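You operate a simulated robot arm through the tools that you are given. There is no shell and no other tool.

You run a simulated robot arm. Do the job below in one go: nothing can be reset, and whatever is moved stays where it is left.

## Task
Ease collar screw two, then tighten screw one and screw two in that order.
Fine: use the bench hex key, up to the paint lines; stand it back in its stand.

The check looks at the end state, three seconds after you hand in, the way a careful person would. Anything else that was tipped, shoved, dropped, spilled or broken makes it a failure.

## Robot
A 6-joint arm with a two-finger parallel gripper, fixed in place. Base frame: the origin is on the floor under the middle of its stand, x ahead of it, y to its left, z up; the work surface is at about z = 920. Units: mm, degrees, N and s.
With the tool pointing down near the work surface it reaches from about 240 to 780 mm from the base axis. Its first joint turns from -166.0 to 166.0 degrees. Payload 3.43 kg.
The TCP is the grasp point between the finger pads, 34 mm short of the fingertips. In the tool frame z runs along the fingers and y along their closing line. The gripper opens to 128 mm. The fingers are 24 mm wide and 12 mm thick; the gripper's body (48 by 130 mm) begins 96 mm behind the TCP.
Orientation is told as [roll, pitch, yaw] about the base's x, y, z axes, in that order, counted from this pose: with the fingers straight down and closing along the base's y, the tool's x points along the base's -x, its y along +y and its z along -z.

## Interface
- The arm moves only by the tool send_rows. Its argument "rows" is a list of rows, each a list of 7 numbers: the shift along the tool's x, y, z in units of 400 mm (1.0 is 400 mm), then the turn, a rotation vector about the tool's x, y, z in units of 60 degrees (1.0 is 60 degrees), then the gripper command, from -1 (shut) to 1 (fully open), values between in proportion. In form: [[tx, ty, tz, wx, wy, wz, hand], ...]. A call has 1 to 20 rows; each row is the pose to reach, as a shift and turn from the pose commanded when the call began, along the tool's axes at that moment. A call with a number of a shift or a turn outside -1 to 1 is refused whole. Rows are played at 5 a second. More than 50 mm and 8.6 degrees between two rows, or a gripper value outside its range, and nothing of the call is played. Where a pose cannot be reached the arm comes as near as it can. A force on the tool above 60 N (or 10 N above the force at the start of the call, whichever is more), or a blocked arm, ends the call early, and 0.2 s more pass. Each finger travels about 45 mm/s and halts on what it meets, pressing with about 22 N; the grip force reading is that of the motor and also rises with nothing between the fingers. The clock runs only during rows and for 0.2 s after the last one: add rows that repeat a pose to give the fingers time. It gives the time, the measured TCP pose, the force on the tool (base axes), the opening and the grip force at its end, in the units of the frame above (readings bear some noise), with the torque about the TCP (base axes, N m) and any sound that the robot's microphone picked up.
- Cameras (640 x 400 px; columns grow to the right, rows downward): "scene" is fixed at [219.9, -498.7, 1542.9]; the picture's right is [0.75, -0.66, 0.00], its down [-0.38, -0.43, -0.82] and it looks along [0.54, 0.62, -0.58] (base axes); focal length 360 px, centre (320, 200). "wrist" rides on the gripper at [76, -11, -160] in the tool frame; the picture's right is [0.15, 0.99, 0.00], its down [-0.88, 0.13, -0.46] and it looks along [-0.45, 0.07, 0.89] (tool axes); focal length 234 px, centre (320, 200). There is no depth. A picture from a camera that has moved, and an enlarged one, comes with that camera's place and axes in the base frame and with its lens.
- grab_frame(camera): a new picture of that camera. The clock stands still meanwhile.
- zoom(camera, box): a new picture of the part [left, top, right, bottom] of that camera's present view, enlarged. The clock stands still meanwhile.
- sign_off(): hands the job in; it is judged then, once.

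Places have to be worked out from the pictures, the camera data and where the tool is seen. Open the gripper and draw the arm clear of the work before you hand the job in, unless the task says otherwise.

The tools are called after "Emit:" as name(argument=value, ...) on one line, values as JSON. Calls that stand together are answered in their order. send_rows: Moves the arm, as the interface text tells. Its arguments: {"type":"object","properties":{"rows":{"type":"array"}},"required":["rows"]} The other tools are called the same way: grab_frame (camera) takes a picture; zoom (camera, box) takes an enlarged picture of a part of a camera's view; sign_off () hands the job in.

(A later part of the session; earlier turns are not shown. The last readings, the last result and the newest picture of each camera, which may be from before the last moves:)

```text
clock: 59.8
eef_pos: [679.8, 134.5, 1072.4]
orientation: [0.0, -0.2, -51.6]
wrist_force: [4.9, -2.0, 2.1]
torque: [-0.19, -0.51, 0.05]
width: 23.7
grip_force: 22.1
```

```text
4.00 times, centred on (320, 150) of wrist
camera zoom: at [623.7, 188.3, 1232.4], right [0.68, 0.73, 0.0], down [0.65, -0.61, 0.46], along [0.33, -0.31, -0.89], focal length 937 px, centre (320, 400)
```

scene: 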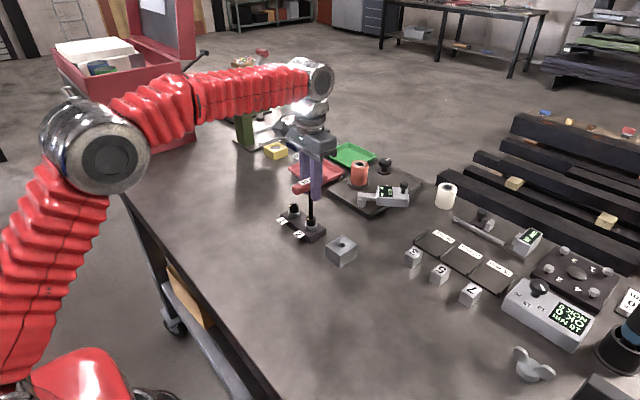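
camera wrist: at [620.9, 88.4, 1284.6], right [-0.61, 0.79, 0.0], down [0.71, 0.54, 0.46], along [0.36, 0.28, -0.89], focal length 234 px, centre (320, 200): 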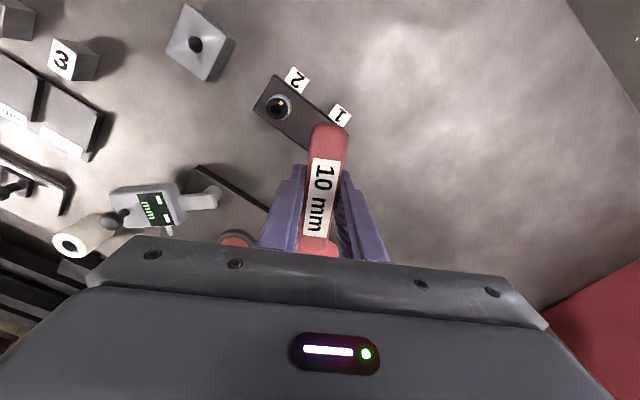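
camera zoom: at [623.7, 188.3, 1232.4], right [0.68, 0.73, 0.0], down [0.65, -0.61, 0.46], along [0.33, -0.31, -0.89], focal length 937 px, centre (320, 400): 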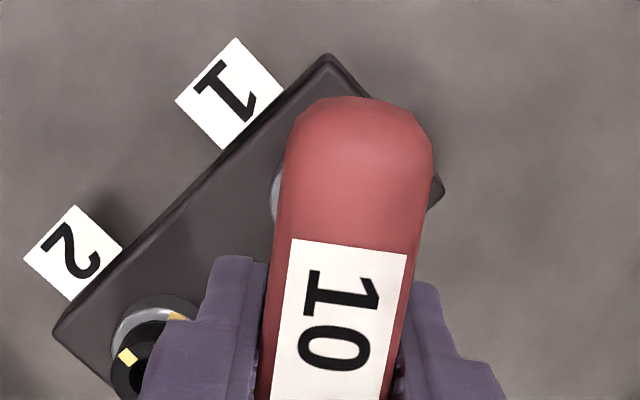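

The play isn't taken up yet; there's a small side force in +x. I'm relieving it and continuing clockwise.

Emit:
send_rows(rows=[[-0.001, 0.0006, 0, 0, 0, 0.04, -1], [-0.0008, 0.0005, 0, 0, 0, 0.08, -1], [-0.0007, 0.0004, 0, 0, 0, 0.12, -1], [-0.0006, 0.0003, 0, 0, 0, 0.16, -1], [-0.0005, 0.0002, 0, 0, 0, 0.2, -1], [-0.0005, 0.0002, 0, 0, 0, 0.2, -1]])

Emit:
zoom(camera="scene", box=[280, 195, 312, 215])

Emit:
zoom(camera="wrist", box=[240, 100, 400, 200])

```text
clock: 61.2
eef_pos: [679.4, 134.2, 1072.9]
orientation: [0.0, -0.1, -63.7]
wrist_force: [4.2, 0.8, -1.4]
torque: [0.1, -0.27, 0.35]
width: 23.7
grip_force: 21.7
```

```text
16.00 times, centred on (296, 205) of scene
camera zoom: at [219.9, -498.7, 1542.9], right [0.75, -0.66, 0.0], down [-0.38, -0.43, -0.82], along [0.54, 0.62, -0.58], focal length 5768 px, centre (704, 120)
```

zoom: 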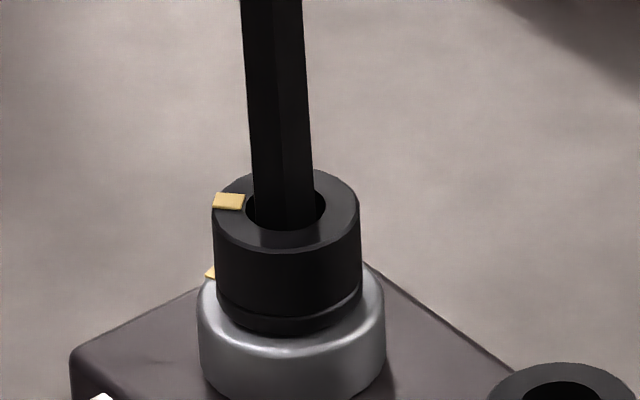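

```text
4.00 times, centred on (320, 150) of wrist
camera zoom: at [635.5, 198.5, 1232.5], right [0.82, 0.57, 0.0], down [0.51, -0.73, 0.46], along [0.26, -0.38, -0.89], focal length 937 px, centre (320, 400)
```

zoom: 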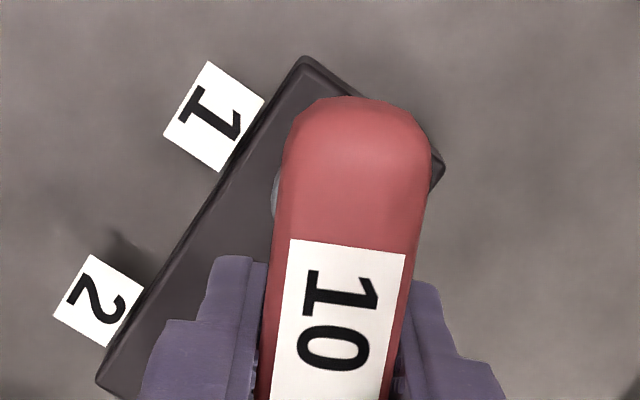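

Now it bites: torque is +0.35 N·m and screw 1's mark is at about 131° on its way to about 110°. I'm turning 14° further clockwise.

Emit:
send_rows(rows=[[0, -0.0001, 0, 0, 0, 0.04, -1], [0.0001, -0.0002, 0, 0, 0, 0.08, -1], [0.0002, -0.0003, 0, 0, 0, 0.12, -1], [0.0003, -0.0003, 0, 0, 0, 0.16, -1], [0.0004, -0.0004, 0, 0, 0, 0.2, -1], [0.0005, -0.0004, 0, 0, 0, 0.233, -1], [0.0005, -0.0004, 0, 0, 0, 0.233, -1]])

Emit:
zoom(camera="scene", box=[280, 195, 312, 215])

Emit:
zoom(camera="wrist", box=[240, 100, 400, 200])

```text
clock: 62.8
eef_pos: [680.1, 135.7, 1072.5]
orientation: [0.0, -0.1, -77.6]
wrist_force: [-0.9, 0.9, -9.5]
torque: [0.41, 0.11, 0.57]
width: 23.6
grip_force: 22.1
```

```text
16.00 times, centred on (296, 205) of scene
camera zoom: at [219.9, -498.7, 1542.9], right [0.75, -0.66, 0.0], down [-0.38, -0.43, -0.82], along [0.54, 0.62, -0.58], focal length 5768 px, centre (704, 120)
```

zoom: 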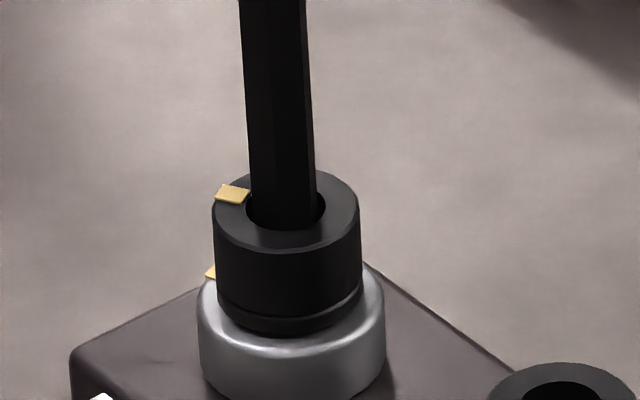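

```text
4.00 times, centred on (320, 150) of wrist
camera zoom: at [652.8, 207.6, 1232.7], right [0.93, 0.36, 0.0], down [0.32, -0.83, 0.46], along [0.16, -0.43, -0.89], focal length 937 px, centre (320, 400)
```

zoom: 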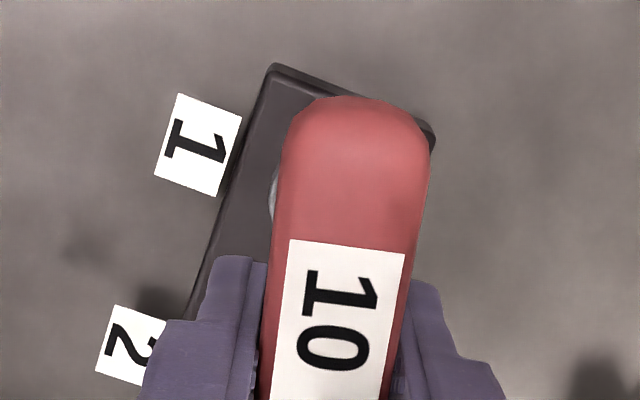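

Screw 1's mark is now at about 119° with torque 0.57 N·m, so about 8° remains to the collar line. I'm turning that much with slight downward relief.

Emit:
send_rows(rows=[[0, 0, 0.001, 0, 0, 0.03, -1], [0.0001, -0.0001, 0.001, 0, 0, 0.06, -1], [0.0002, -0.0002, 0.001, 0, 0, 0.1, -1], [0.0003, -0.0002, 0.001, 0, 0, 0.14, -1], [0.0003, -0.0002, 0.001, 0, 0, 0.14, -1]])

Emit:
zoom(camera="scene", box=[280, 195, 312, 215])

Emit:
zoom(camera="wrist", box=[240, 100, 400, 200])

```text
clock: 64.0
eef_pos: [679.2, 134.5, 1072.1]
orientation: [0.1, -0.2, -86.0]
wrist_force: [-1.9, -3.7, -5.4]
torque: [0.08, 0.06, 0.69]
width: 23.8
grip_force: 21.8
```

```text
16.00 times, centred on (296, 205) of scene
camera zoom: at [219.9, -498.7, 1542.9], right [0.75, -0.66, 0.0], down [-0.38, -0.43, -0.82], along [0.54, 0.62, -0.58], focal length 5768 px, centre (704, 120)
```

zoom: 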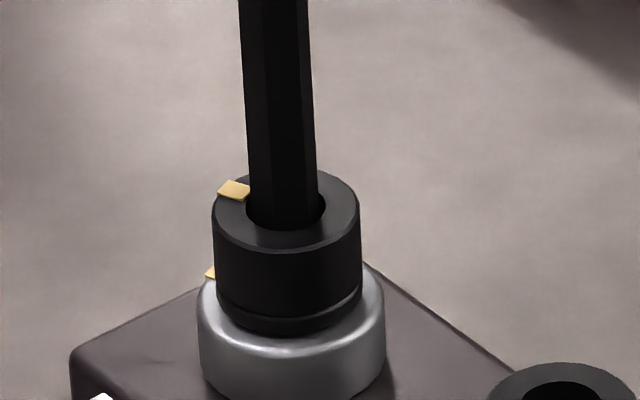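

```text
4.00 times, centred on (320, 150) of wrist
camera zoom: at [663.4, 210.7, 1232.8], right [0.98, 0.22, 0.0], down [0.19, -0.87, 0.46], along [0.1, -0.45, -0.89], focal length 937 px, centre (320, 400)
```

zoom: 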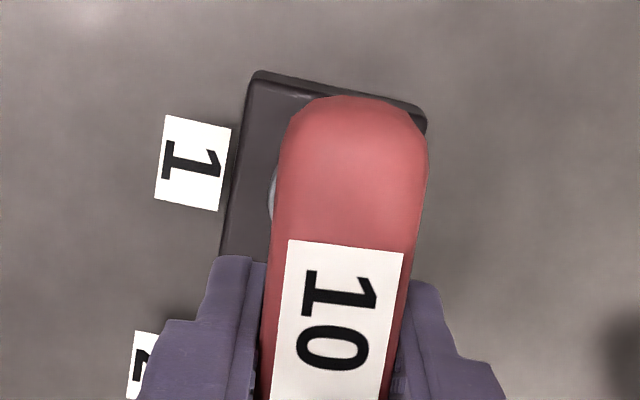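

The mark is now at about 111–112°, essentially at the line; I'll add a final 2° nudge, then take the load off.

Emit:
send_rows(rows=[[0, 0, 0.0005, 0, 0, 0.018, -1], [0, 0, 0.0005, 0, 0, 0.035, -1], [0, 0, 0.0005, 0, 0, 0.035, -1]])

Emit:
zoom(camera="scene", box=[280, 195, 312, 215])

```text
clock: 64.8
eef_pos: [680.6, 135.4, 1073.4]
orientation: [0.2, -0.2, -87.9]
wrist_force: [-0.8, -3.3, -1.4]
torque: [0.06, -0.07, 0.71]
width: 24.1
grip_force: 21.3
```

```text
16.00 times, centred on (296, 205) of scene
camera zoom: at [219.9, -498.7, 1542.9], right [0.75, -0.66, 0.0], down [-0.38, -0.43, -0.82], along [0.54, 0.62, -0.58], focal length 5768 px, centre (704, 120)
```

zoom: 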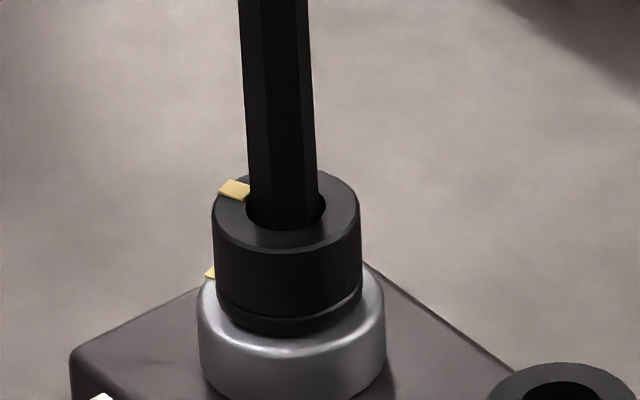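

Screw 1's mark has reached the line. I'm backing off about 10° into the play to unload, then lifting the key straight out.

Emit:
send_rows(rows=[[0, 0, 0, 0, 0, -0.05, -1], [-0.0002, 0.0002, 0, 0, 0, -0.1, -1], [-0.0004, 0.0004, 0, 0, 0, -0.16, -1], [-0.0004, 0.0004, -0.005, 0, 0, -0.16, -1], [-0.0004, 0.0004, -0.0125, 0, 0, -0.16, -1], [-0.0004, 0.0004, -0.02, 0, 0, -0.16, -1], [-0.0004, 0.0004, -0.03, 0, 0, -0.16, -1], [-0.0004, 0.0004, -0.045, 0, 0, -0.16, -1], [-0.0004, 0.0004, -0.065, 0, 0, -0.16, -1], [-0.0004, 0.0004, -0.09, 0, 0, -0.16, -1], [-0.0004, 0.0004, -0.115, 0, 0, -0.16, -1], [-0.0004, 0.0004, -0.125, 0, 0, -0.16, -1], [-0.0004, 0.0004, -0.125, 0, 0, -0.16, -1]])

Emit:
zoom(camera="scene", box=[280, 195, 312, 215])

Emit:
grab_frame(camera="wrist")

```text
clock: 67.6
eef_pos: [680.7, 135.3, 1122.7]
orientation: [0.2, -0.1, -78.3]
wrist_force: [0.3, -0.2, -1.2]
torque: [-0.03, 0.0, -0.04]
width: 23.5
grip_force: 22.2
```

```text
16.00 times, centred on (296, 205) of scene
camera zoom: at [219.9, -498.7, 1542.9], right [0.75, -0.66, 0.0], down [-0.38, -0.43, -0.82], along [0.54, 0.62, -0.58], focal length 5768 px, centre (704, 120)
```

zoom: 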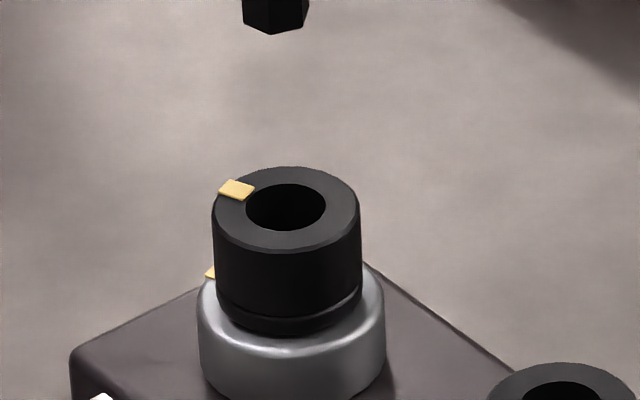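

```text
taken
camera wrist: at [653.6, 208.0, 1282.5], right [0.94, 0.34, 0.0], down [0.3, -0.84, 0.46], along [0.16, -0.43, -0.89], focal length 234 px, centre (320, 200)
```

wrist: 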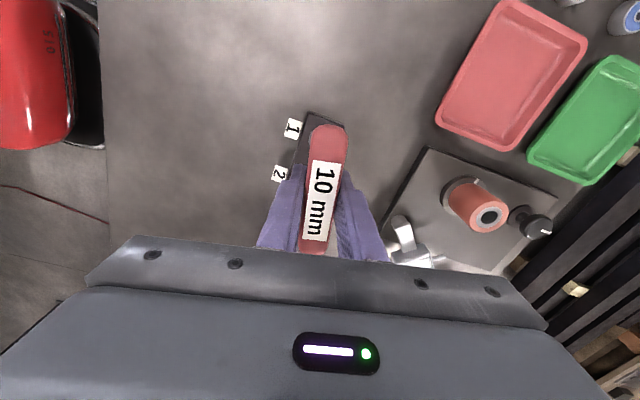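

Screw 1's head mark looks lined up with the collar. Screw 2's mark was left at about 172°, so the key should enter at yaw ≈ -4°. I'm moving over screw 2 while turning there in two steps.

Emit:
send_rows(rows=[[-0.0178, -0.0034, 0, 0, 0, -0.1, -1], [-0.0356, -0.0068, 0, 0, 0, -0.2, -1], [-0.0534, -0.0102, 0, 0, 0, -0.3, -1], [-0.0712, -0.0136, 0, 0, 0, -0.4, -1], [-0.089, -0.017, 0, 0, 0, -0.5, -1], [-0.1068, -0.0205, 0, 0, 0, -0.6, -1], [-0.1246, -0.0239, 0, 0, 0, -0.7, -1], [-0.1424, -0.0273, 0, 0, 0, -0.8, -1], [-0.1602, -0.0307, 0, 0, 0, -0.9, -1], [-0.178, -0.0341, 0, 0, 0, -1.0, -1], [-0.178, -0.0341, 0, 0, 0, -1.0, -1]])

Emit:
send_rows(rows=[[0, 0, 0, 0, 0, -0.08, -1], [0, 0, 0, 0, 0, -0.16, -1], [0, 0, 0, 0, 0, -0.238, -1], [0, 0, 0, 0, 0, -0.238, -1], [0, 0, 0, 0, 0, -0.238, -1]])

Emit:
zoom(camera="scene", box=[292, 200, 324, 220])

Emit:
grab_frame(camera="wrist")

Emit:
zoom(camera="wrist", box=[352, 130, 400, 160])

```text
clock: 70.0
eef_pos: [680.1, 62.6, 1122.4]
orientation: [-0.1, -0.1, -18.3]
wrist_force: [0.7, -0.3, -1.1]
torque: [0.01, 0.01, 0.01]
width: 23.6
grip_force: 22.4
```

```text
clock: 71.2
eef_pos: [681.1, 62.0, 1122.7]
orientation: [-0.2, 0.0, -4.2]
wrist_force: [0.3, -0.1, -0.9]
torque: [-0.02, 0.01, -0.02]
width: 23.8
grip_force: 22.4
```

```text
16.00 times, centred on (308, 210) of scene
camera zoom: at [219.9, -498.7, 1542.9], right [0.75, -0.66, 0.0], down [-0.38, -0.43, -0.82], along [0.54, 0.62, -0.58], focal length 5768 px, centre (512, 40)
```

zoom: 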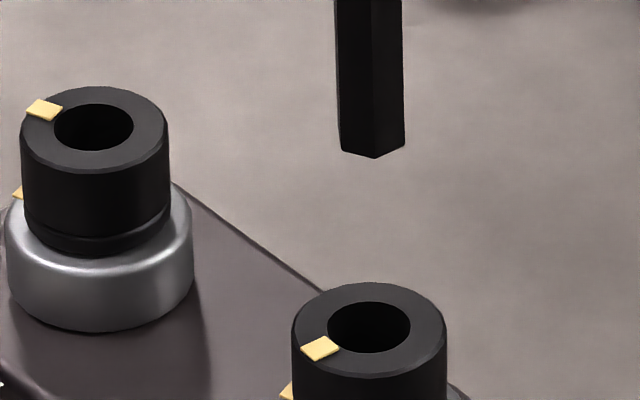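

```text
taken
camera wrist: at [604.4, 57.7, 1282.1], right [-0.07, 1.0, 0.0], down [0.89, 0.07, 0.46], along [0.46, 0.03, -0.89], focal length 234 px, centre (320, 200)
```

wrist: 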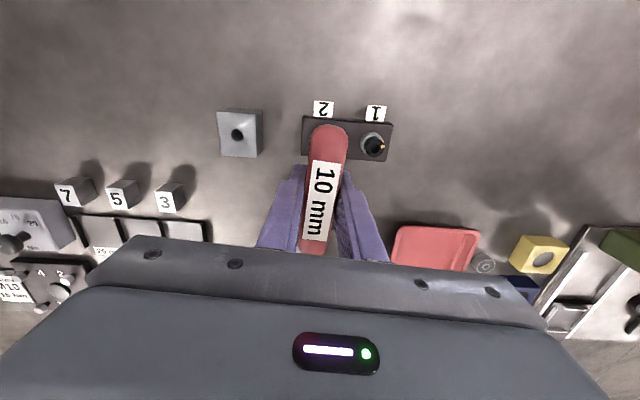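

```text
13.33 times, centred on (376, 145) of wrist
camera zoom: at [604.4, 57.7, 1282.1], right [-0.07, 1.0, 0.0], down [0.89, 0.07, 0.46], along [0.46, 0.03, -0.89], focal length 3122 px, centre (-427, 933)
```

zoom: 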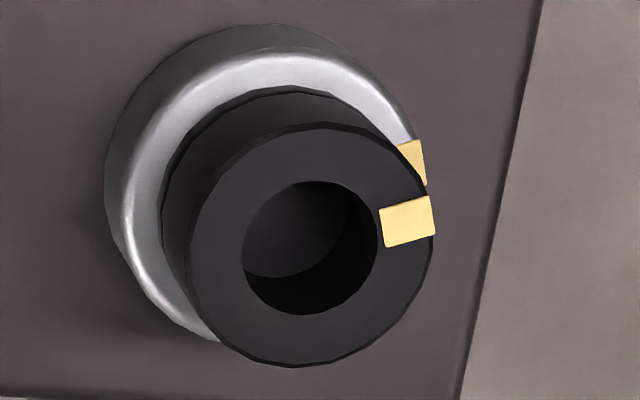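

From above, screw 1's head mark (about 109–110°) and collar mark (about 109–112°) are aligned. Over screw 2 the tip is about 0.9 mm right and 1–1.5 mm near, so I'm shifting +1.4 mm in y and lowering to just above the head.

Emit:
send_rows(rows=[[0, 0.0018, 0.01, 0, 0, 0, -1], [-0.0001, 0.0035, 0.025, 0, 0, 0, -1], [-0.0001, 0.0035, 0.04, 0, 0, 0, -1], [-0.0001, 0.0035, 0.055, 0, 0, 0, -1], [-0.0001, 0.0035, 0.07, 0, 0, 0, -1], [-0.0001, 0.0035, 0.0825, 0, 0, 0, -1], [-0.0001, 0.0035, 0.0825, 0, 0, 0, -1], [-0.0001, 0.0035, 0.0825, 0, 0, 0, -1]])

Emit:
zoom(camera="scene", box=[296, 205, 328, 225])

Emit:
zoom(camera="wrist", box=[264, 110, 392, 190])

```text
clock: 73.0
eef_pos: [680.6, 63.1, 1090.1]
orientation: [-0.1, -0.1, -4.2]
wrist_force: [-0.3, -0.4, -1.9]
torque: [-0.01, 0.0, -0.02]
width: 23.6
grip_force: 22.5
```

```text
16.00 times, centred on (312, 215) of scene
camera zoom: at [219.9, -498.7, 1542.9], right [0.75, -0.66, 0.0], down [-0.38, -0.43, -0.82], along [0.54, 0.62, -0.58], focal length 5768 px, centre (448, -40)
```

zoom: 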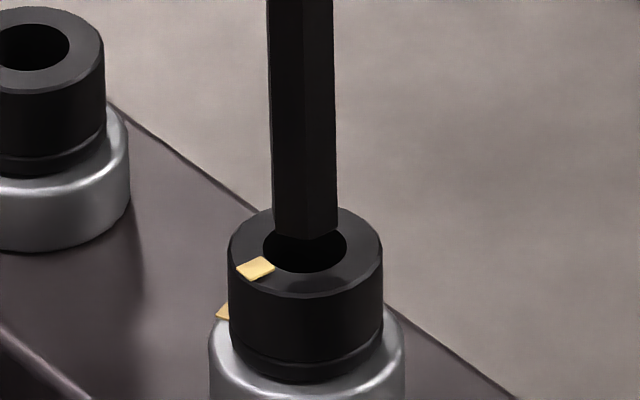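

```text
5.00 times, centred on (328, 150) of wrist
camera zoom: at [604.3, 58.8, 1249.6], right [-0.07, 1.0, 0.0], down [0.89, 0.07, 0.46], along [0.46, 0.03, -0.89], focal length 1171 px, centre (280, 450)
```

zoom: 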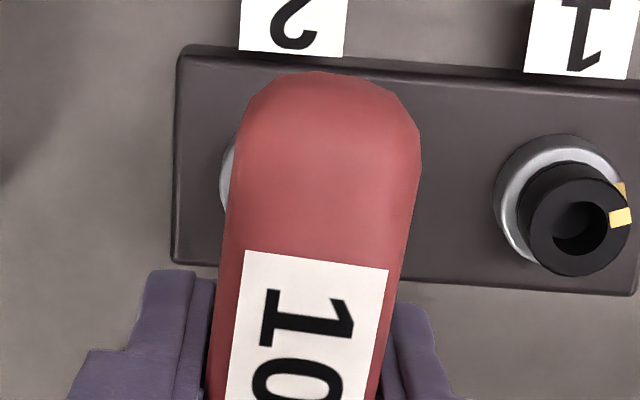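

The lateral alignment is within 0.1 mm, and the depth may be about 0.5 mm far. I'm making a tiny correction and lowering gently to the mouth of screw 2.

Emit:
send_rows(rows=[[0.0008, -0.0011, 0, 0, 0, 0, -1], [0.0008, -0.0011, 0.005, 0, 0, 0, -1], [0.0008, -0.0011, 0.01, 0, 0, 0, -1], [0.0008, -0.0011, 0.014, 0, 0, 0, -1], [0.0008, -0.0011, 0.017, 0, 0, 0, -1], [0.0008, -0.0011, 0.017, 0, 0, 0, -1]])

Emit:
send_rows(rows=[[0, 0, 0.002, 0, 0, 0, -1], [0, 0, 0.004, 0, 0, 0, -1], [0, 0, 0.004, 0, 0, 0, -1]])

```text
clock: 74.4
eef_pos: [680.8, 64.7, 1082.2]
orientation: [-0.1, -0.1, -4.1]
wrist_force: [-0.5, 0.1, -1.5]
torque: [0.01, 0.01, 0.0]
width: 23.5
grip_force: 21.8
```

```text
clock: 75.2
eef_pos: [680.0, 64.1, 1081.7]
orientation: [-0.1, -0.1, -4.2]
wrist_force: [-0.4, -0.3, -0.6]
torque: [-0.01, -0.01, 0.02]
width: 23.9
grip_force: 21.6
```

There is no contact at the mouth. I'm continuing down into the socket.

Emit:
send_rows(rows=[[0, 0, 0.0025, 0, 0, 0, -1], [0, 0, 0.005, 0, 0, 0, -1], [0, 0, 0.0075, 0, 0, 0, -1], [0, 0, 0.01, 0, 0, 0, -1], [0, 0, 0.01, 0, 0, 0, -1]])

Emit:
send_rows(rows=[[0, 0, 0.0025, 0, 0, 0, -1], [0, 0, 0.005, 0, 0, 0, -1], [0, 0, 0.0075, 0, 0, 0, -1], [0, 0, 0.0075, 0, 0, 0, -1]])

Emit:
zoom(camera="scene", box=[280, 160, 352, 225])

```text
clock: 76.4
eef_pos: [680.0, 63.6, 1077.1]
orientation: [-0.1, -0.1, -4.2]
wrist_force: [1.6, -0.4, -1.0]
torque: [-0.08, -0.19, 0.06]
width: 23.7
grip_force: 22.3
```

```text
clock: 77.4
eef_pos: [680.5, 64.0, 1074.2]
orientation: [-0.1, -0.1, -4.3]
wrist_force: [0.2, 0.5, -1.2]
torque: [0.03, -0.02, -0.01]
width: 23.7
grip_force: 21.8
```

```text
6.15 times, centred on (316, 192) of scene
camera zoom: at [219.9, -498.7, 1542.9], right [0.75, -0.66, 0.0], down [-0.38, -0.43, -0.82], along [0.54, 0.62, -0.58], focal length 2218 px, centre (345, 246)
```

zoom: 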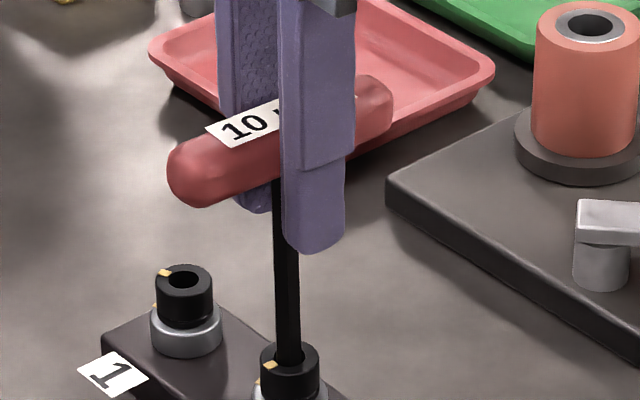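

It is seated cleanly in screw 2 with no side load. I'm starting the clockwise tightening, the first 30° including take-up.

Emit:
send_rows(rows=[[0.0001, -0.0001, 0.001, 0, 0, 0.05, -1], [0.0002, -0.0001, 0.002, 0, 0, 0.1, -1], [0.0003, -0.0002, 0.002, 0, 0, 0.15, -1], [0.0005, -0.0002, 0.002, 0, 0, 0.2, -1], [0.0006, -0.0003, 0.002, 0, 0, 0.25, -1], [0.0007, -0.0003, 0.002, 0, 0, 0.3, -1], [0.0008, -0.0004, 0.002, 0, 0, 0.35, -1], [0.001, -0.0004, 0.002, 0, 0, 0.4, -1], [0.0011, -0.0005, 0.002, 0, 0, 0.45, -1], [0.0012, -0.0005, 0.002, 0, 0, 0.5, -1], [0.0012, -0.0005, 0.002, 0, 0, 0.5, -1]])

Emit:
zoom(camera="scene", box=[296, 205, 328, 225])

Emit:
zoom(camera="wrist", box=[264, 110, 392, 190])

```text
clock: 79.8
eef_pos: [680.8, 63.0, 1073.6]
orientation: [0.0, -0.1, -34.2]
wrist_force: [4.0, -1.5, 0.0]
torque: [-0.15, -0.36, 0.02]
width: 23.6
grip_force: 21.9
```

```text
16.00 times, centred on (312, 215) of scene
camera zoom: at [219.9, -498.7, 1542.9], right [0.75, -0.66, 0.0], down [-0.38, -0.43, -0.82], along [0.54, 0.62, -0.58], focal length 5768 px, centre (448, -40)
```

zoom: 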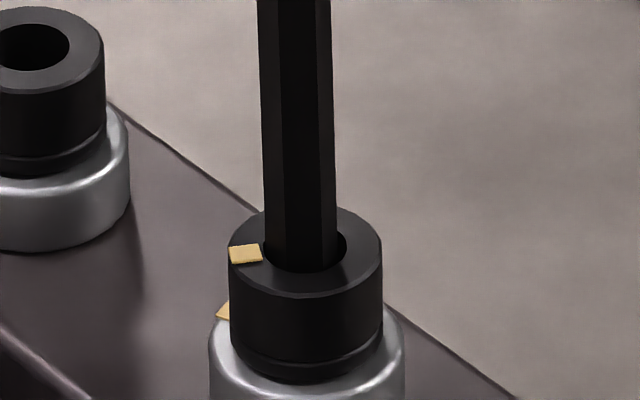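

```text
5.00 times, centred on (328, 150) of wrist
camera zoom: at [610.8, 97.8, 1232.9], right [0.43, 0.9, 0.0], down [0.8, -0.39, 0.46], along [0.41, -0.2, -0.89], focal length 1171 px, centre (280, 450)
```

zoom: 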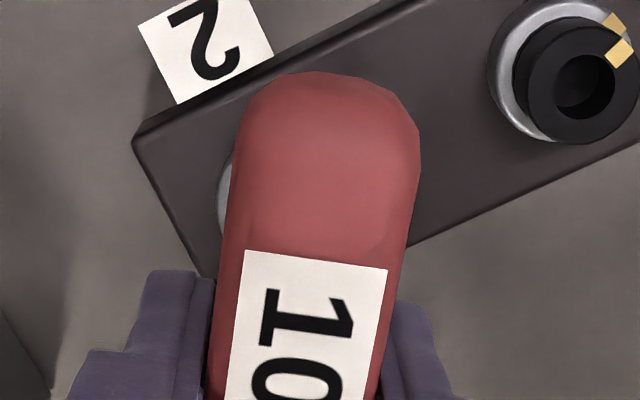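

Screw 2's mark is at about 150° and turning freely. I'm continuing 24° clockwise with the side-force relief folded in.

Emit:
send_rows(rows=[[-0.0006, 0.0002, 0, 0, 0, 0.05, -1], [-0.0006, 0.0002, 0, 0, 0, 0.1, -1], [-0.0005, 0.0001, 0, 0, 0, 0.15, -1], [-0.0004, 0, 0, 0, 0, 0.2, -1], [-0.0003, 0, 0, 0, 0, 0.25, -1], [-0.0002, -0.0001, 0, 0, 0, 0.3, -1], [-0.0001, -0.0001, 0, 0, 0, 0.35, -1], [0, -0.0002, 0, 0, 0, 0.4, -1], [0, -0.0002, 0, 0, 0, 0.4, -1]])

Emit:
zoom(camera="scene", box=[296, 205, 328, 225])

Emit:
zoom(camera="wrist", box=[264, 110, 392, 190])

```text
clock: 81.8
eef_pos: [678.9, 62.4, 1072.5]
orientation: [0.0, -0.1, -58.2]
wrist_force: [2.2, 1.9, -2.5]
torque: [0.15, -0.04, 0.27]
width: 23.7
grip_force: 22.2
```

```text
16.00 times, centred on (312, 215) of scene
camera zoom: at [219.9, -498.7, 1542.9], right [0.75, -0.66, 0.0], down [-0.38, -0.43, -0.82], along [0.54, 0.62, -0.58], focal length 5768 px, centre (448, -40)
```

zoom: 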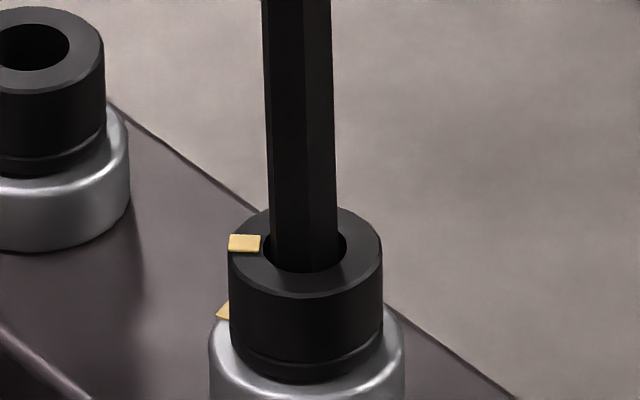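

```text
5.00 times, centred on (328, 150) of wrist
camera zoom: at [630.1, 122.5, 1232.8], right [0.76, 0.65, 0.0], down [0.57, -0.68, 0.46], along [0.3, -0.35, -0.89], focal length 1171 px, centre (280, 450)
```

zoom: 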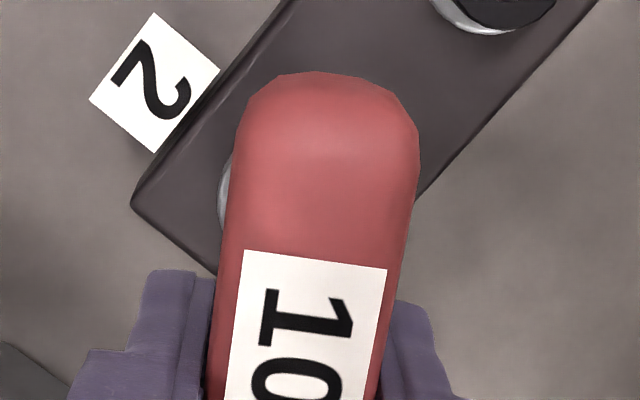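

The mark is at about 134°, with torque building to 0.27 N·m. I'm continuing 20° clockwise.

Emit:
send_rows(rows=[[0.0002, 0.0005, 0, 0, 0, 0.04, -1], [0.0004, 0.0005, 0, 0, 0, 0.08, -1], [0.0005, 0.0004, 0, 0, 0, 0.13, -1], [0.0006, 0.0004, 0, 0, 0, 0.18, -1], [0.0007, 0.0004, 0, 0, 0, 0.23, -1], [0.0008, 0.0003, 0, 0, 0, 0.28, -1], [0.001, 0.0003, 0, 0, 0, 0.33, -1], [0.001, 0.0003, 0, 0, 0, 0.33, -1]])

Emit:
zoom(camera="scene", box=[296, 205, 328, 225])

Emit:
zoom(camera="wrist", box=[264, 110, 392, 190])

```text
clock: 83.6
eef_pos: [679.9, 63.0, 1073.0]
orientation: [-0.1, -0.1, -78.0]
wrist_force: [-1.6, -2.6, -6.0]
torque: [0.12, 0.04, 0.53]
width: 23.8
grip_force: 21.8
```

```text
16.00 times, centred on (312, 215) of scene
camera zoom: at [219.9, -498.7, 1542.9], right [0.75, -0.66, 0.0], down [-0.38, -0.43, -0.82], along [0.54, 0.62, -0.58], focal length 5768 px, centre (448, -40)
```

zoom: 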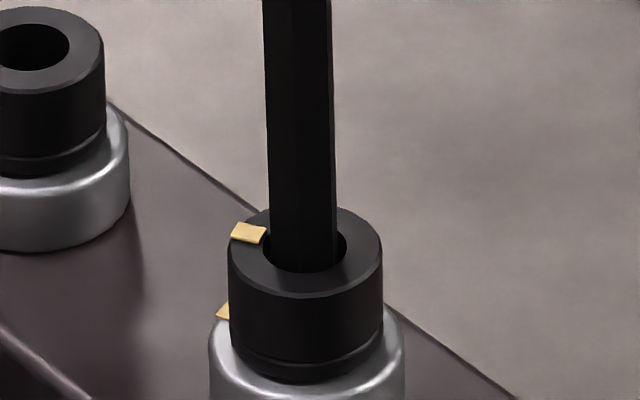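

```text
5.00 times, centred on (328, 150) of wrist
camera zoom: at [653.2, 136.1, 1233.0], right [0.94, 0.35, 0.0], down [0.31, -0.83, 0.46], along [0.16, -0.43, -0.89], focal length 1171 px, centre (280, 450)
```

zoom: 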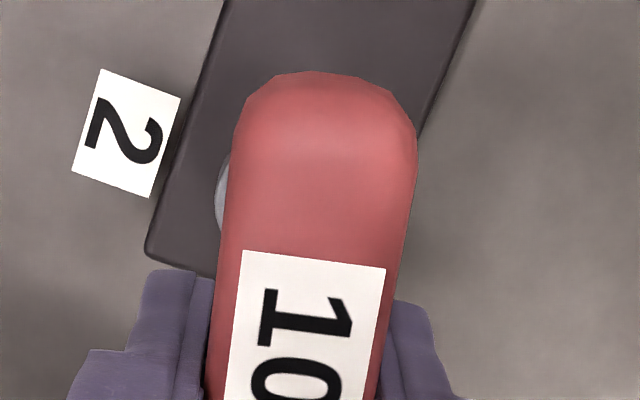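

The mark is at about 117° with 0.53 N·m, so about 6–7° remains. I'm turning that and checking.

Emit:
send_rows(rows=[[0.0001, 0, 0.001, 0, 0, 0.03, -1], [0.0001, -0.0001, 0.001, 0, 0, 0.06, -1], [0.0002, -0.0001, 0.001, 0, 0, 0.09, -1], [0.0002, -0.0001, 0.001, 0, 0, 0.112, -1], [0.0002, -0.0001, 0.001, 0, 0, 0.112, -1]])

Emit:
zoom(camera="scene", box=[296, 205, 328, 225])

Emit:
zoom(camera="wrist", box=[264, 110, 392, 190])

```text
clock: 84.8
eef_pos: [679.7, 63.5, 1073.0]
orientation: [0.1, -0.1, -84.7]
wrist_force: [-1.0, -3.2, -2.0]
torque: [0.07, -0.02, 0.66]
width: 23.8
grip_force: 22.0
```

```text
16.00 times, centred on (312, 215) of scene
camera zoom: at [219.9, -498.7, 1542.9], right [0.75, -0.66, 0.0], down [-0.38, -0.43, -0.82], along [0.54, 0.62, -0.58], focal length 5768 px, centre (448, -40)
```

zoom: 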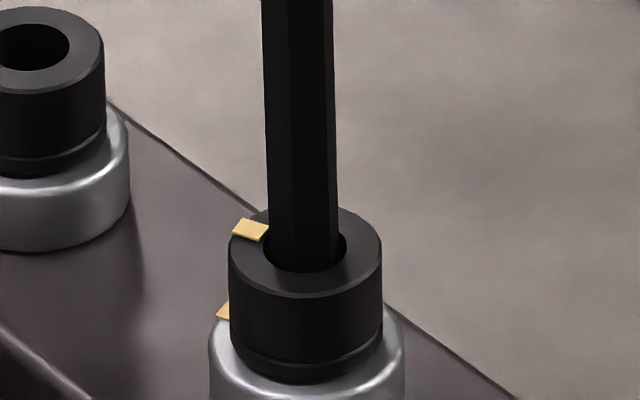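

```text
5.00 times, centred on (328, 150) of wrist
camera zoom: at [661.5, 138.7, 1233.0], right [0.97, 0.24, 0.0], down [0.21, -0.86, 0.46], along [0.11, -0.44, -0.89], focal length 1171 px, centre (280, 450)
```

zoom: 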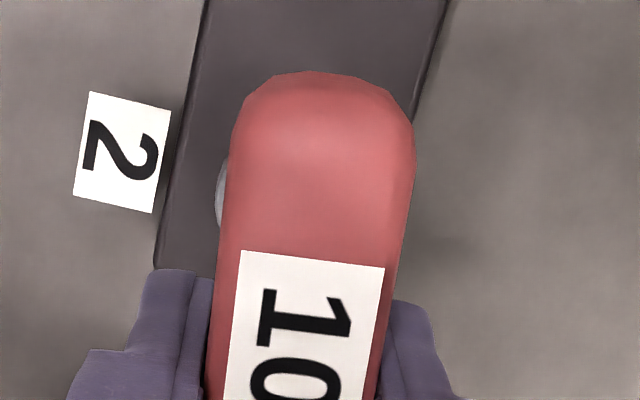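

It is very close, at about 111–113°. One more 2° nudge, as on screw 1.

Emit:
send_rows(rows=[[0, 0, 0.0005, 0, 0, 0.018, -1], [0, 0, 0.0005, 0, 0, 0.037, -1], [0, 0, 0.0005, 0, 0, 0.037, -1]])

Emit:
zoom(camera="scene", box=[296, 205, 328, 225])

```text
clock: 85.6
eef_pos: [679.1, 63.8, 1073.2]
orientation: [0.3, -0.1, -86.9]
wrist_force: [3.2, -5.1, 5.3]
torque: [-0.16, -0.1, 0.71]
width: 24.0
grip_force: 22.3
```

```text
16.00 times, centred on (312, 215) of scene
camera zoom: at [219.9, -498.7, 1542.9], right [0.75, -0.66, 0.0], down [-0.38, -0.43, -0.82], along [0.54, 0.62, -0.58], focal length 5768 px, centre (448, -40)
```

zoom: 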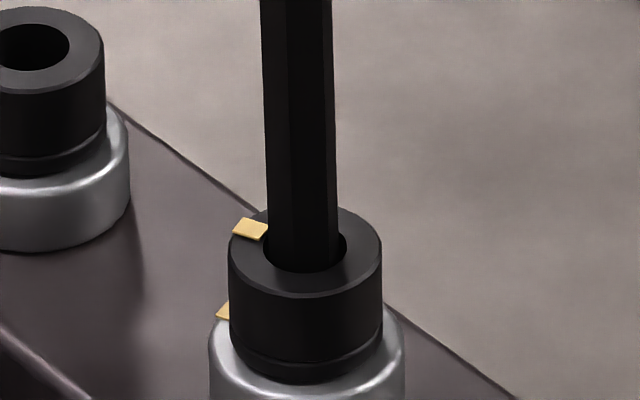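

The torque is 0.71 N·m and the mark is at the line. I'm backing off into the play and lifting the key out.

Emit:
send_rows(rows=[[0, 0, 0, 0, 0, -0.05, -1], [-0.0002, 0.0002, 0, 0, 0, -0.1, -1], [-0.0004, 0.0003, 0, 0, 0, -0.16, -1], [-0.0004, 0.0003, -0.005, 0, 0, -0.16, -1], [-0.0004, 0.0003, -0.0125, 0, 0, -0.16, -1], [-0.0004, 0.0003, -0.02, 0, 0, -0.16, -1], [-0.0004, 0.0003, -0.03, 0, 0, -0.16, -1], [-0.0004, 0.0003, -0.045, 0, 0, -0.16, -1], [-0.0004, 0.0003, -0.065, 0, 0, -0.16, -1], [-0.0004, 0.0003, -0.09, 0, 0, -0.16, -1], [-0.0004, 0.0003, -0.115, 0, 0, -0.16, -1], [-0.0004, 0.0003, -0.14, 0, 0, -0.16, -1], [-0.0004, 0.0003, -0.16, 0, 0, -0.16, -1], [-0.0004, 0.0003, -0.16, 0, 0, -0.16, -1]])

Emit:
zoom(camera="scene", box=[296, 205, 328, 225])

Emit:
zoom(camera="scene", box=[280, 160, 352, 225])

Emit:
grab_frame(camera="wrist")

```text
clock: 88.6
eef_pos: [678.4, 63.7, 1136.0]
orientation: [0.2, 0.0, -77.3]
wrist_force: [0.0, -0.8, -1.3]
torque: [0.03, 0.03, -0.01]
width: 23.8
grip_force: 22.4
```

```text
16.00 times, centred on (312, 215) of scene
camera zoom: at [219.9, -498.7, 1542.9], right [0.75, -0.66, 0.0], down [-0.38, -0.43, -0.82], along [0.54, 0.62, -0.58], focal length 5768 px, centre (448, -40)
```

zoom: 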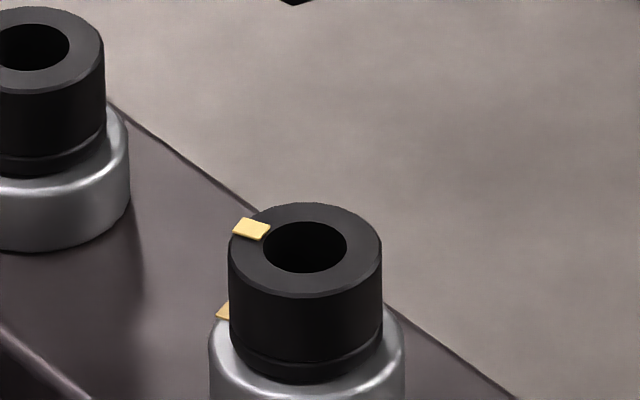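

```text
6.15 times, centred on (316, 192) of scene
camera zoom: at [219.9, -498.7, 1542.9], right [0.75, -0.66, 0.0], down [-0.38, -0.43, -0.82], along [0.54, 0.62, -0.58], focal length 2218 px, centre (345, 246)
```

zoom: 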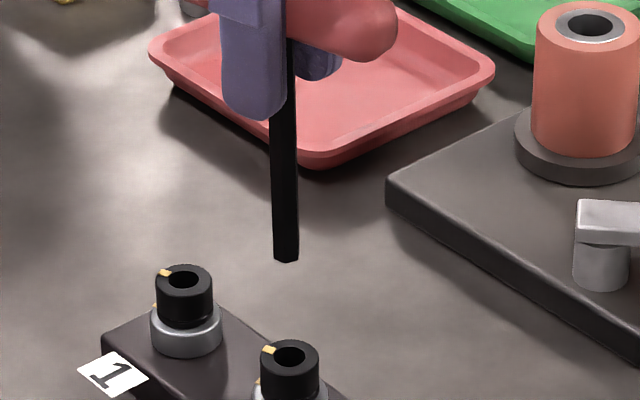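

```text
taken
camera wrist: at [651.1, 135.7, 1296.1], right [0.93, 0.36, 0.0], down [0.32, -0.83, 0.46], along [0.17, -0.43, -0.89], focal length 234 px, centre (320, 200)
```

wrist: 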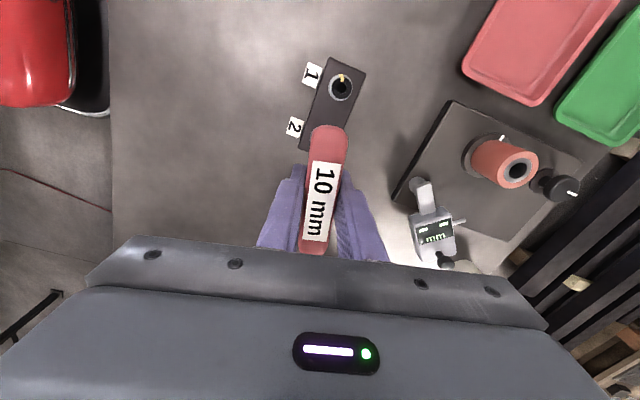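

Both marks look lined up in the scene view. I'm carrying the key back over its stand at the original pick-up pose (TCP ≈ (679.5, -50.8), yaw -90) and checking screw 2 from above there.

Emit:
send_rows(rows=[[-0.028, -0.006, 0, 0, 0, 0.021, -1], [-0.056, -0.012, 0, 0, 0, 0.042, -1], [-0.084, -0.018, 0, 0, 0, 0.063, -1], [-0.112, -0.024, 0, 0, 0, 0.084, -1], [-0.14, -0.03, 0, 0, 0, 0.105, -1], [-0.168, -0.036, 0, 0, 0, 0.127, -1], [-0.196, -0.042, 0, 0, 0, 0.148, -1], [-0.224, -0.048, 0, 0, 0, 0.17, -1], [-0.252, -0.054, 0, 0, 0, 0.191, -1], [-0.2805, -0.0607, 0, 0, 0, 0.212, -1], [-0.2805, -0.0607, 0, 0, 0, 0.212, -1], [-0.2805, -0.0607, 0, 0, 0, 0.212, -1]])

Emit:
zoom(camera="wrist", box=[310, 28, 358, 58])

Emit:
zoom(camera="scene", box=[320, 195, 368, 275])

Emit:
zoom(camera="scene", box=[274, 196, 330, 231])

```text
clock: 91.2
eef_pos: [680.2, -51.7, 1136.1]
orientation: [0.2, 0.0, -90.0]
wrist_force: [0.7, 0.3, -1.7]
torque: [0.03, 0.01, -0.01]
width: 23.7
grip_force: 21.2
```

```text
13.33 times, centred on (334, 43) of wrist
camera zoom: at [668.9, 25.4, 1296.3], right [0.99, 0.15, 0.0], down [0.13, -0.88, 0.46], along [0.07, -0.45, -0.89], focal length 3122 px, centre (133, 2293)
```

zoom: 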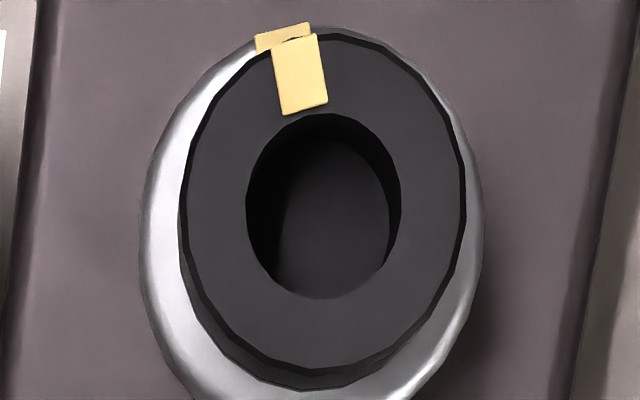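

```text
5.00 times, centred on (344, 235) of scene
camera zoom: at [219.9, -498.7, 1542.9], right [0.75, -0.66, 0.0], down [-0.38, -0.43, -0.82], along [0.54, 0.62, -0.58], focal length 1802 px, centre (200, 25)
```

zoom: 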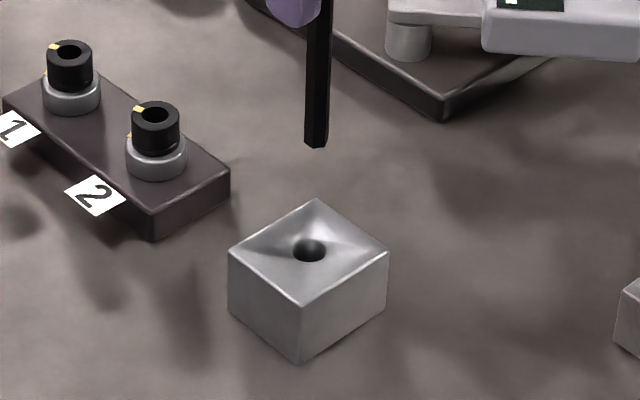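

```text
11.43 times, centred on (302, 214) of scene
camera zoom: at [219.9, -498.7, 1542.9], right [0.75, -0.66, 0.0], down [-0.38, -0.43, -0.82], along [0.54, 0.62, -0.58], focal length 4120 px, centre (526, 46)
```

zoom: 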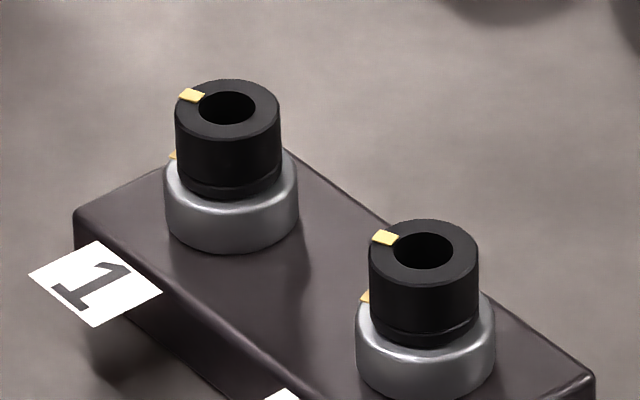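

Screw 2's head mark (about 112.7°) and collar mark (about 111.3°) now agree to about 1.5°, and screw 1 looks identical. Next I'm lowering the key towards its stand, stopping just above the funnel.

Emit:
send_rows(rows=[[0, 0, 0.02, 0, 0, 0, -1], [0, 0, 0.045, 0, 0, 0, -1], [0, 0, 0.07, 0, 0, 0, -1], [0, 0, 0.095, 0, 0, 0, -1], [0, 0, 0.115, 0, 0, 0, -1], [0, 0, 0.13, 0, 0, 0, -1], [0, 0, 0.14, 0, 0, 0, -1], [0, 0, 0.14, 0, 0, 0, -1], [0, 0, 0.14, 0, 0, 0, -1]])

Emit:
zoom(camera="scene", box=[312, 215, 376, 270])

Emit:
zoom(camera="wrist", box=[264, 110, 392, 190])

```text
clock: 93.2
eef_pos: [681.3, -52.0, 1079.9]
orientation: [0.1, -0.1, -90.0]
wrist_force: [-0.4, -1.3, -1.7]
torque: [0.01, 0.01, -0.03]
width: 23.5
grip_force: 22.2
```

```text
7.27 times, centred on (344, 242) of scene
camera zoom: at [219.9, -498.7, 1542.9], right [0.75, -0.66, 0.0], down [-0.38, -0.43, -0.82], along [0.54, 0.62, -0.58], focal length 2622 px, centre (146, -109)
```

zoom: 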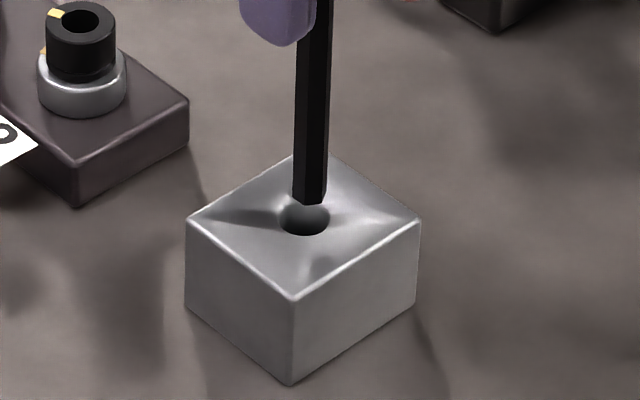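

```text
5.00 times, centred on (328, 150) of wrist
camera zoom: at [669.2, 25.1, 1240.0], right [0.99, 0.15, 0.0], down [0.13, -0.88, 0.46], along [0.07, -0.45, -0.89], focal length 1171 px, centre (280, 450)
```

zoom: 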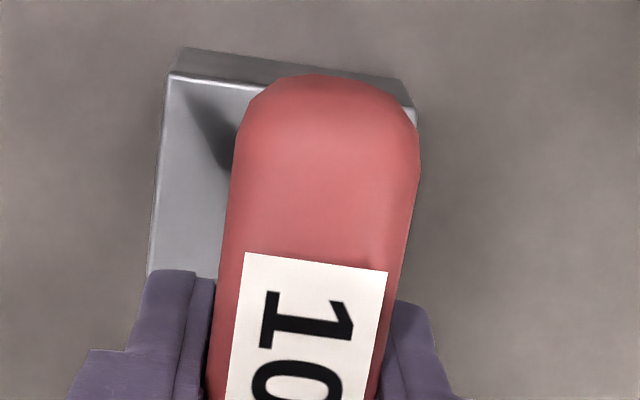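

The tip is just above the funnel, about 1 mm right of centre. I'm nudging it left and lowering into the hole.

Emit:
send_rows(rows=[[0.0015, -0.0017, 0, 0, 0, 0, -1], [0.0015, -0.0017, 0.01, 0, 0, 0, -1], [0.0015, -0.0017, 0.02, 0, 0, 0, -1], [0.0015, -0.0017, 0.03, 0, 0, 0, -1], [0.0015, -0.0017, 0.04, 0, 0, 0, -1], [0.0015, -0.0017, 0.05, 0, 0, 0, -1], [0.0015, -0.0017, 0.05, 0, 0, 0, -1]])

Emit:
zoom(camera="scene", box=[312, 190, 376, 270])

```text
clock: 94.8
eef_pos: [681.4, -50.0, 1060.5]
orientation: [0.2, -0.1, -90.0]
wrist_force: [0.4, 0.1, -1.3]
torque: [0.01, 0.01, -0.03]
width: 23.9
grip_force: 22.1
```

```text
5.00 times, centred on (344, 230) of scene
camera zoom: at [219.9, -498.7, 1542.9], right [0.75, -0.66, 0.0], down [-0.38, -0.43, -0.82], along [0.54, 0.62, -0.58], focal length 1802 px, centre (200, 50)
```

zoom: 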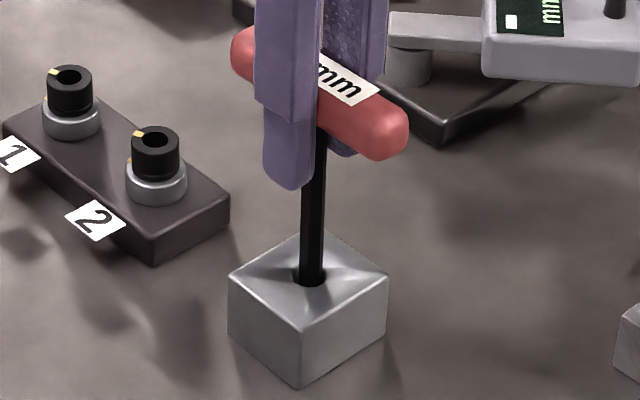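

The key is in the hole without force. I'm lowering further towards its resting depth.

Emit:
send_rows(rows=[[0, 0, 0.01, 0, 0, 0, -1], [0, 0, 0.02, 0, 0, 0, -1], [0, 0, 0.03, 0, 0, 0, -1], [0, 0, 0.04, 0, 0, 0, -1], [0, 0, 0.048, 0, 0, 0, -1], [0, 0, 0.048, 0, 0, 0, -1]])

Emit:
send_rows(rows=[[0, 0, 0.0025, 0, 0, 0, -1], [0, 0, 0.005, 0, 0, 0, -1], [0, 0, 0.005, 0, 0, 0, -1]])

```text
clock: 96.2
eef_pos: [680.8, -48.6, 1041.9]
orientation: [0.1, -0.1, -90.0]
wrist_force: [-0.2, 0.0, -1.2]
torque: [0.01, 0.0, -0.03]
width: 23.7
grip_force: 22.3
```

```text
clock: 97.0
eef_pos: [680.3, -50.2, 1040.1]
orientation: [0.1, -0.1, -89.9]
wrist_force: [0.3, 0.2, -1.6]
torque: [-0.03, -0.01, 0.01]
width: 23.9
grip_force: 21.5
```

There is no bottom contact yet. I'm continuing in 1 mm steps.

Emit:
send_rows(rows=[[0, 0, 0.0025, 0, 0, 0, -1], [0, 0, 0.005, 0, 0, 0, -1], [0, 0, 0.005, 0, 0, 0, -1]])

Emit:
send_rows(rows=[[0, 0, 0.0025, 0, 0, 0, -1], [0, 0, 0.0025, 0, 0, 0, -1]])

```text
clock: 97.8
eef_pos: [680.5, -50.4, 1038.3]
orientation: [0.1, -0.1, -89.9]
wrist_force: [-1.2, -0.6, -1.7]
torque: [-0.04, 0.02, 0.05]
width: 23.7
grip_force: 22.4
```

```text
clock: 98.4
eef_pos: [680.4, -51.0, 1035.4]
orientation: [0.1, -0.1, -90.0]
wrist_force: [0.2, 0.1, -1.2]
torque: [0.01, 0.02, -0.02]
width: 23.5
grip_force: 22.6
```

Still free. I'm continuing in 1 mm steps until it touches.

Emit:
send_rows(rows=[[0, 0, 0.0025, 0, 0, 0, -1], [0, 0, 0.0025, 0, 0, 0, -1]])

Emit:
send_rows(rows=[[0, 0, 0.0025, 0, 0, 0, -1], [0, 0, 0.0025, 0, 0, 0, -1]])

Emit:
zoom(camera="scene", box=[312, 190, 376, 270])

Emit:
zoom(camera="wrist", box=[264, 110, 392, 190])

```text
clock: 99.0
eef_pos: [680.6, -51.3, 1035.9]
orientation: [0.1, 0.0, -90.0]
wrist_force: [0.4, 0.8, -0.7]
torque: [0.02, 0.01, 0.01]
width: 23.7
grip_force: 22.0
```

```text
clock: 99.6
eef_pos: [680.4, -50.5, 1035.2]
orientation: [0.1, -0.1, -90.0]
wrist_force: [-1.1, -1.1, 11.1]
torque: [-0.08, 0.16, 0.01]
width: 24.0
grip_force: 21.2
```

```text
5.00 times, centred on (344, 230) of scene
camera zoom: at [219.9, -498.7, 1542.9], right [0.75, -0.66, 0.0], down [-0.38, -0.43, -0.82], along [0.54, 0.62, -0.58], focal length 1802 px, centre (200, 50)
```

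zoom: 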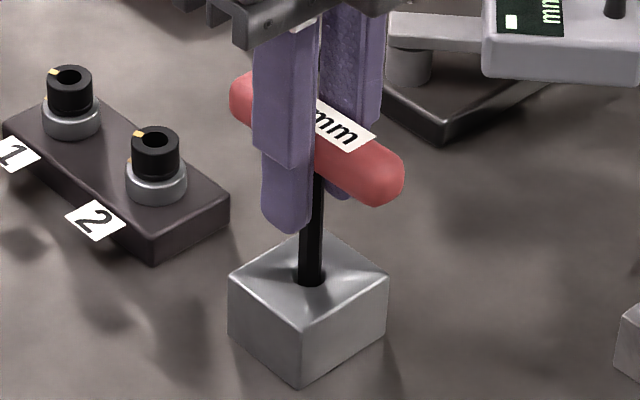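

```text
5.00 times, centred on (328, 150) of wrist
camera zoom: at [668.3, 25.8, 1195.3], right [0.99, 0.15, 0.0], down [0.13, -0.88, 0.46], along [0.07, -0.45, -0.89], focal length 1171 px, centre (280, 450)
```

zoom: 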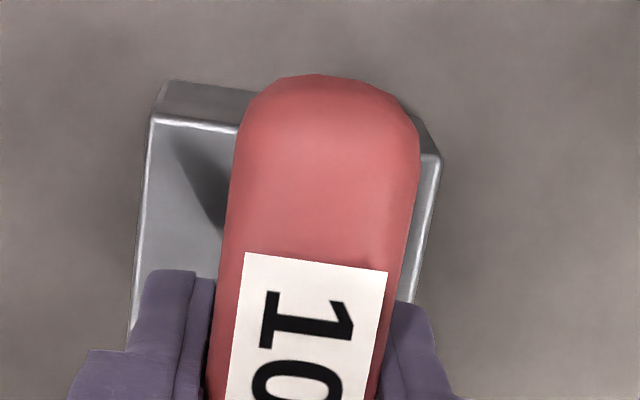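

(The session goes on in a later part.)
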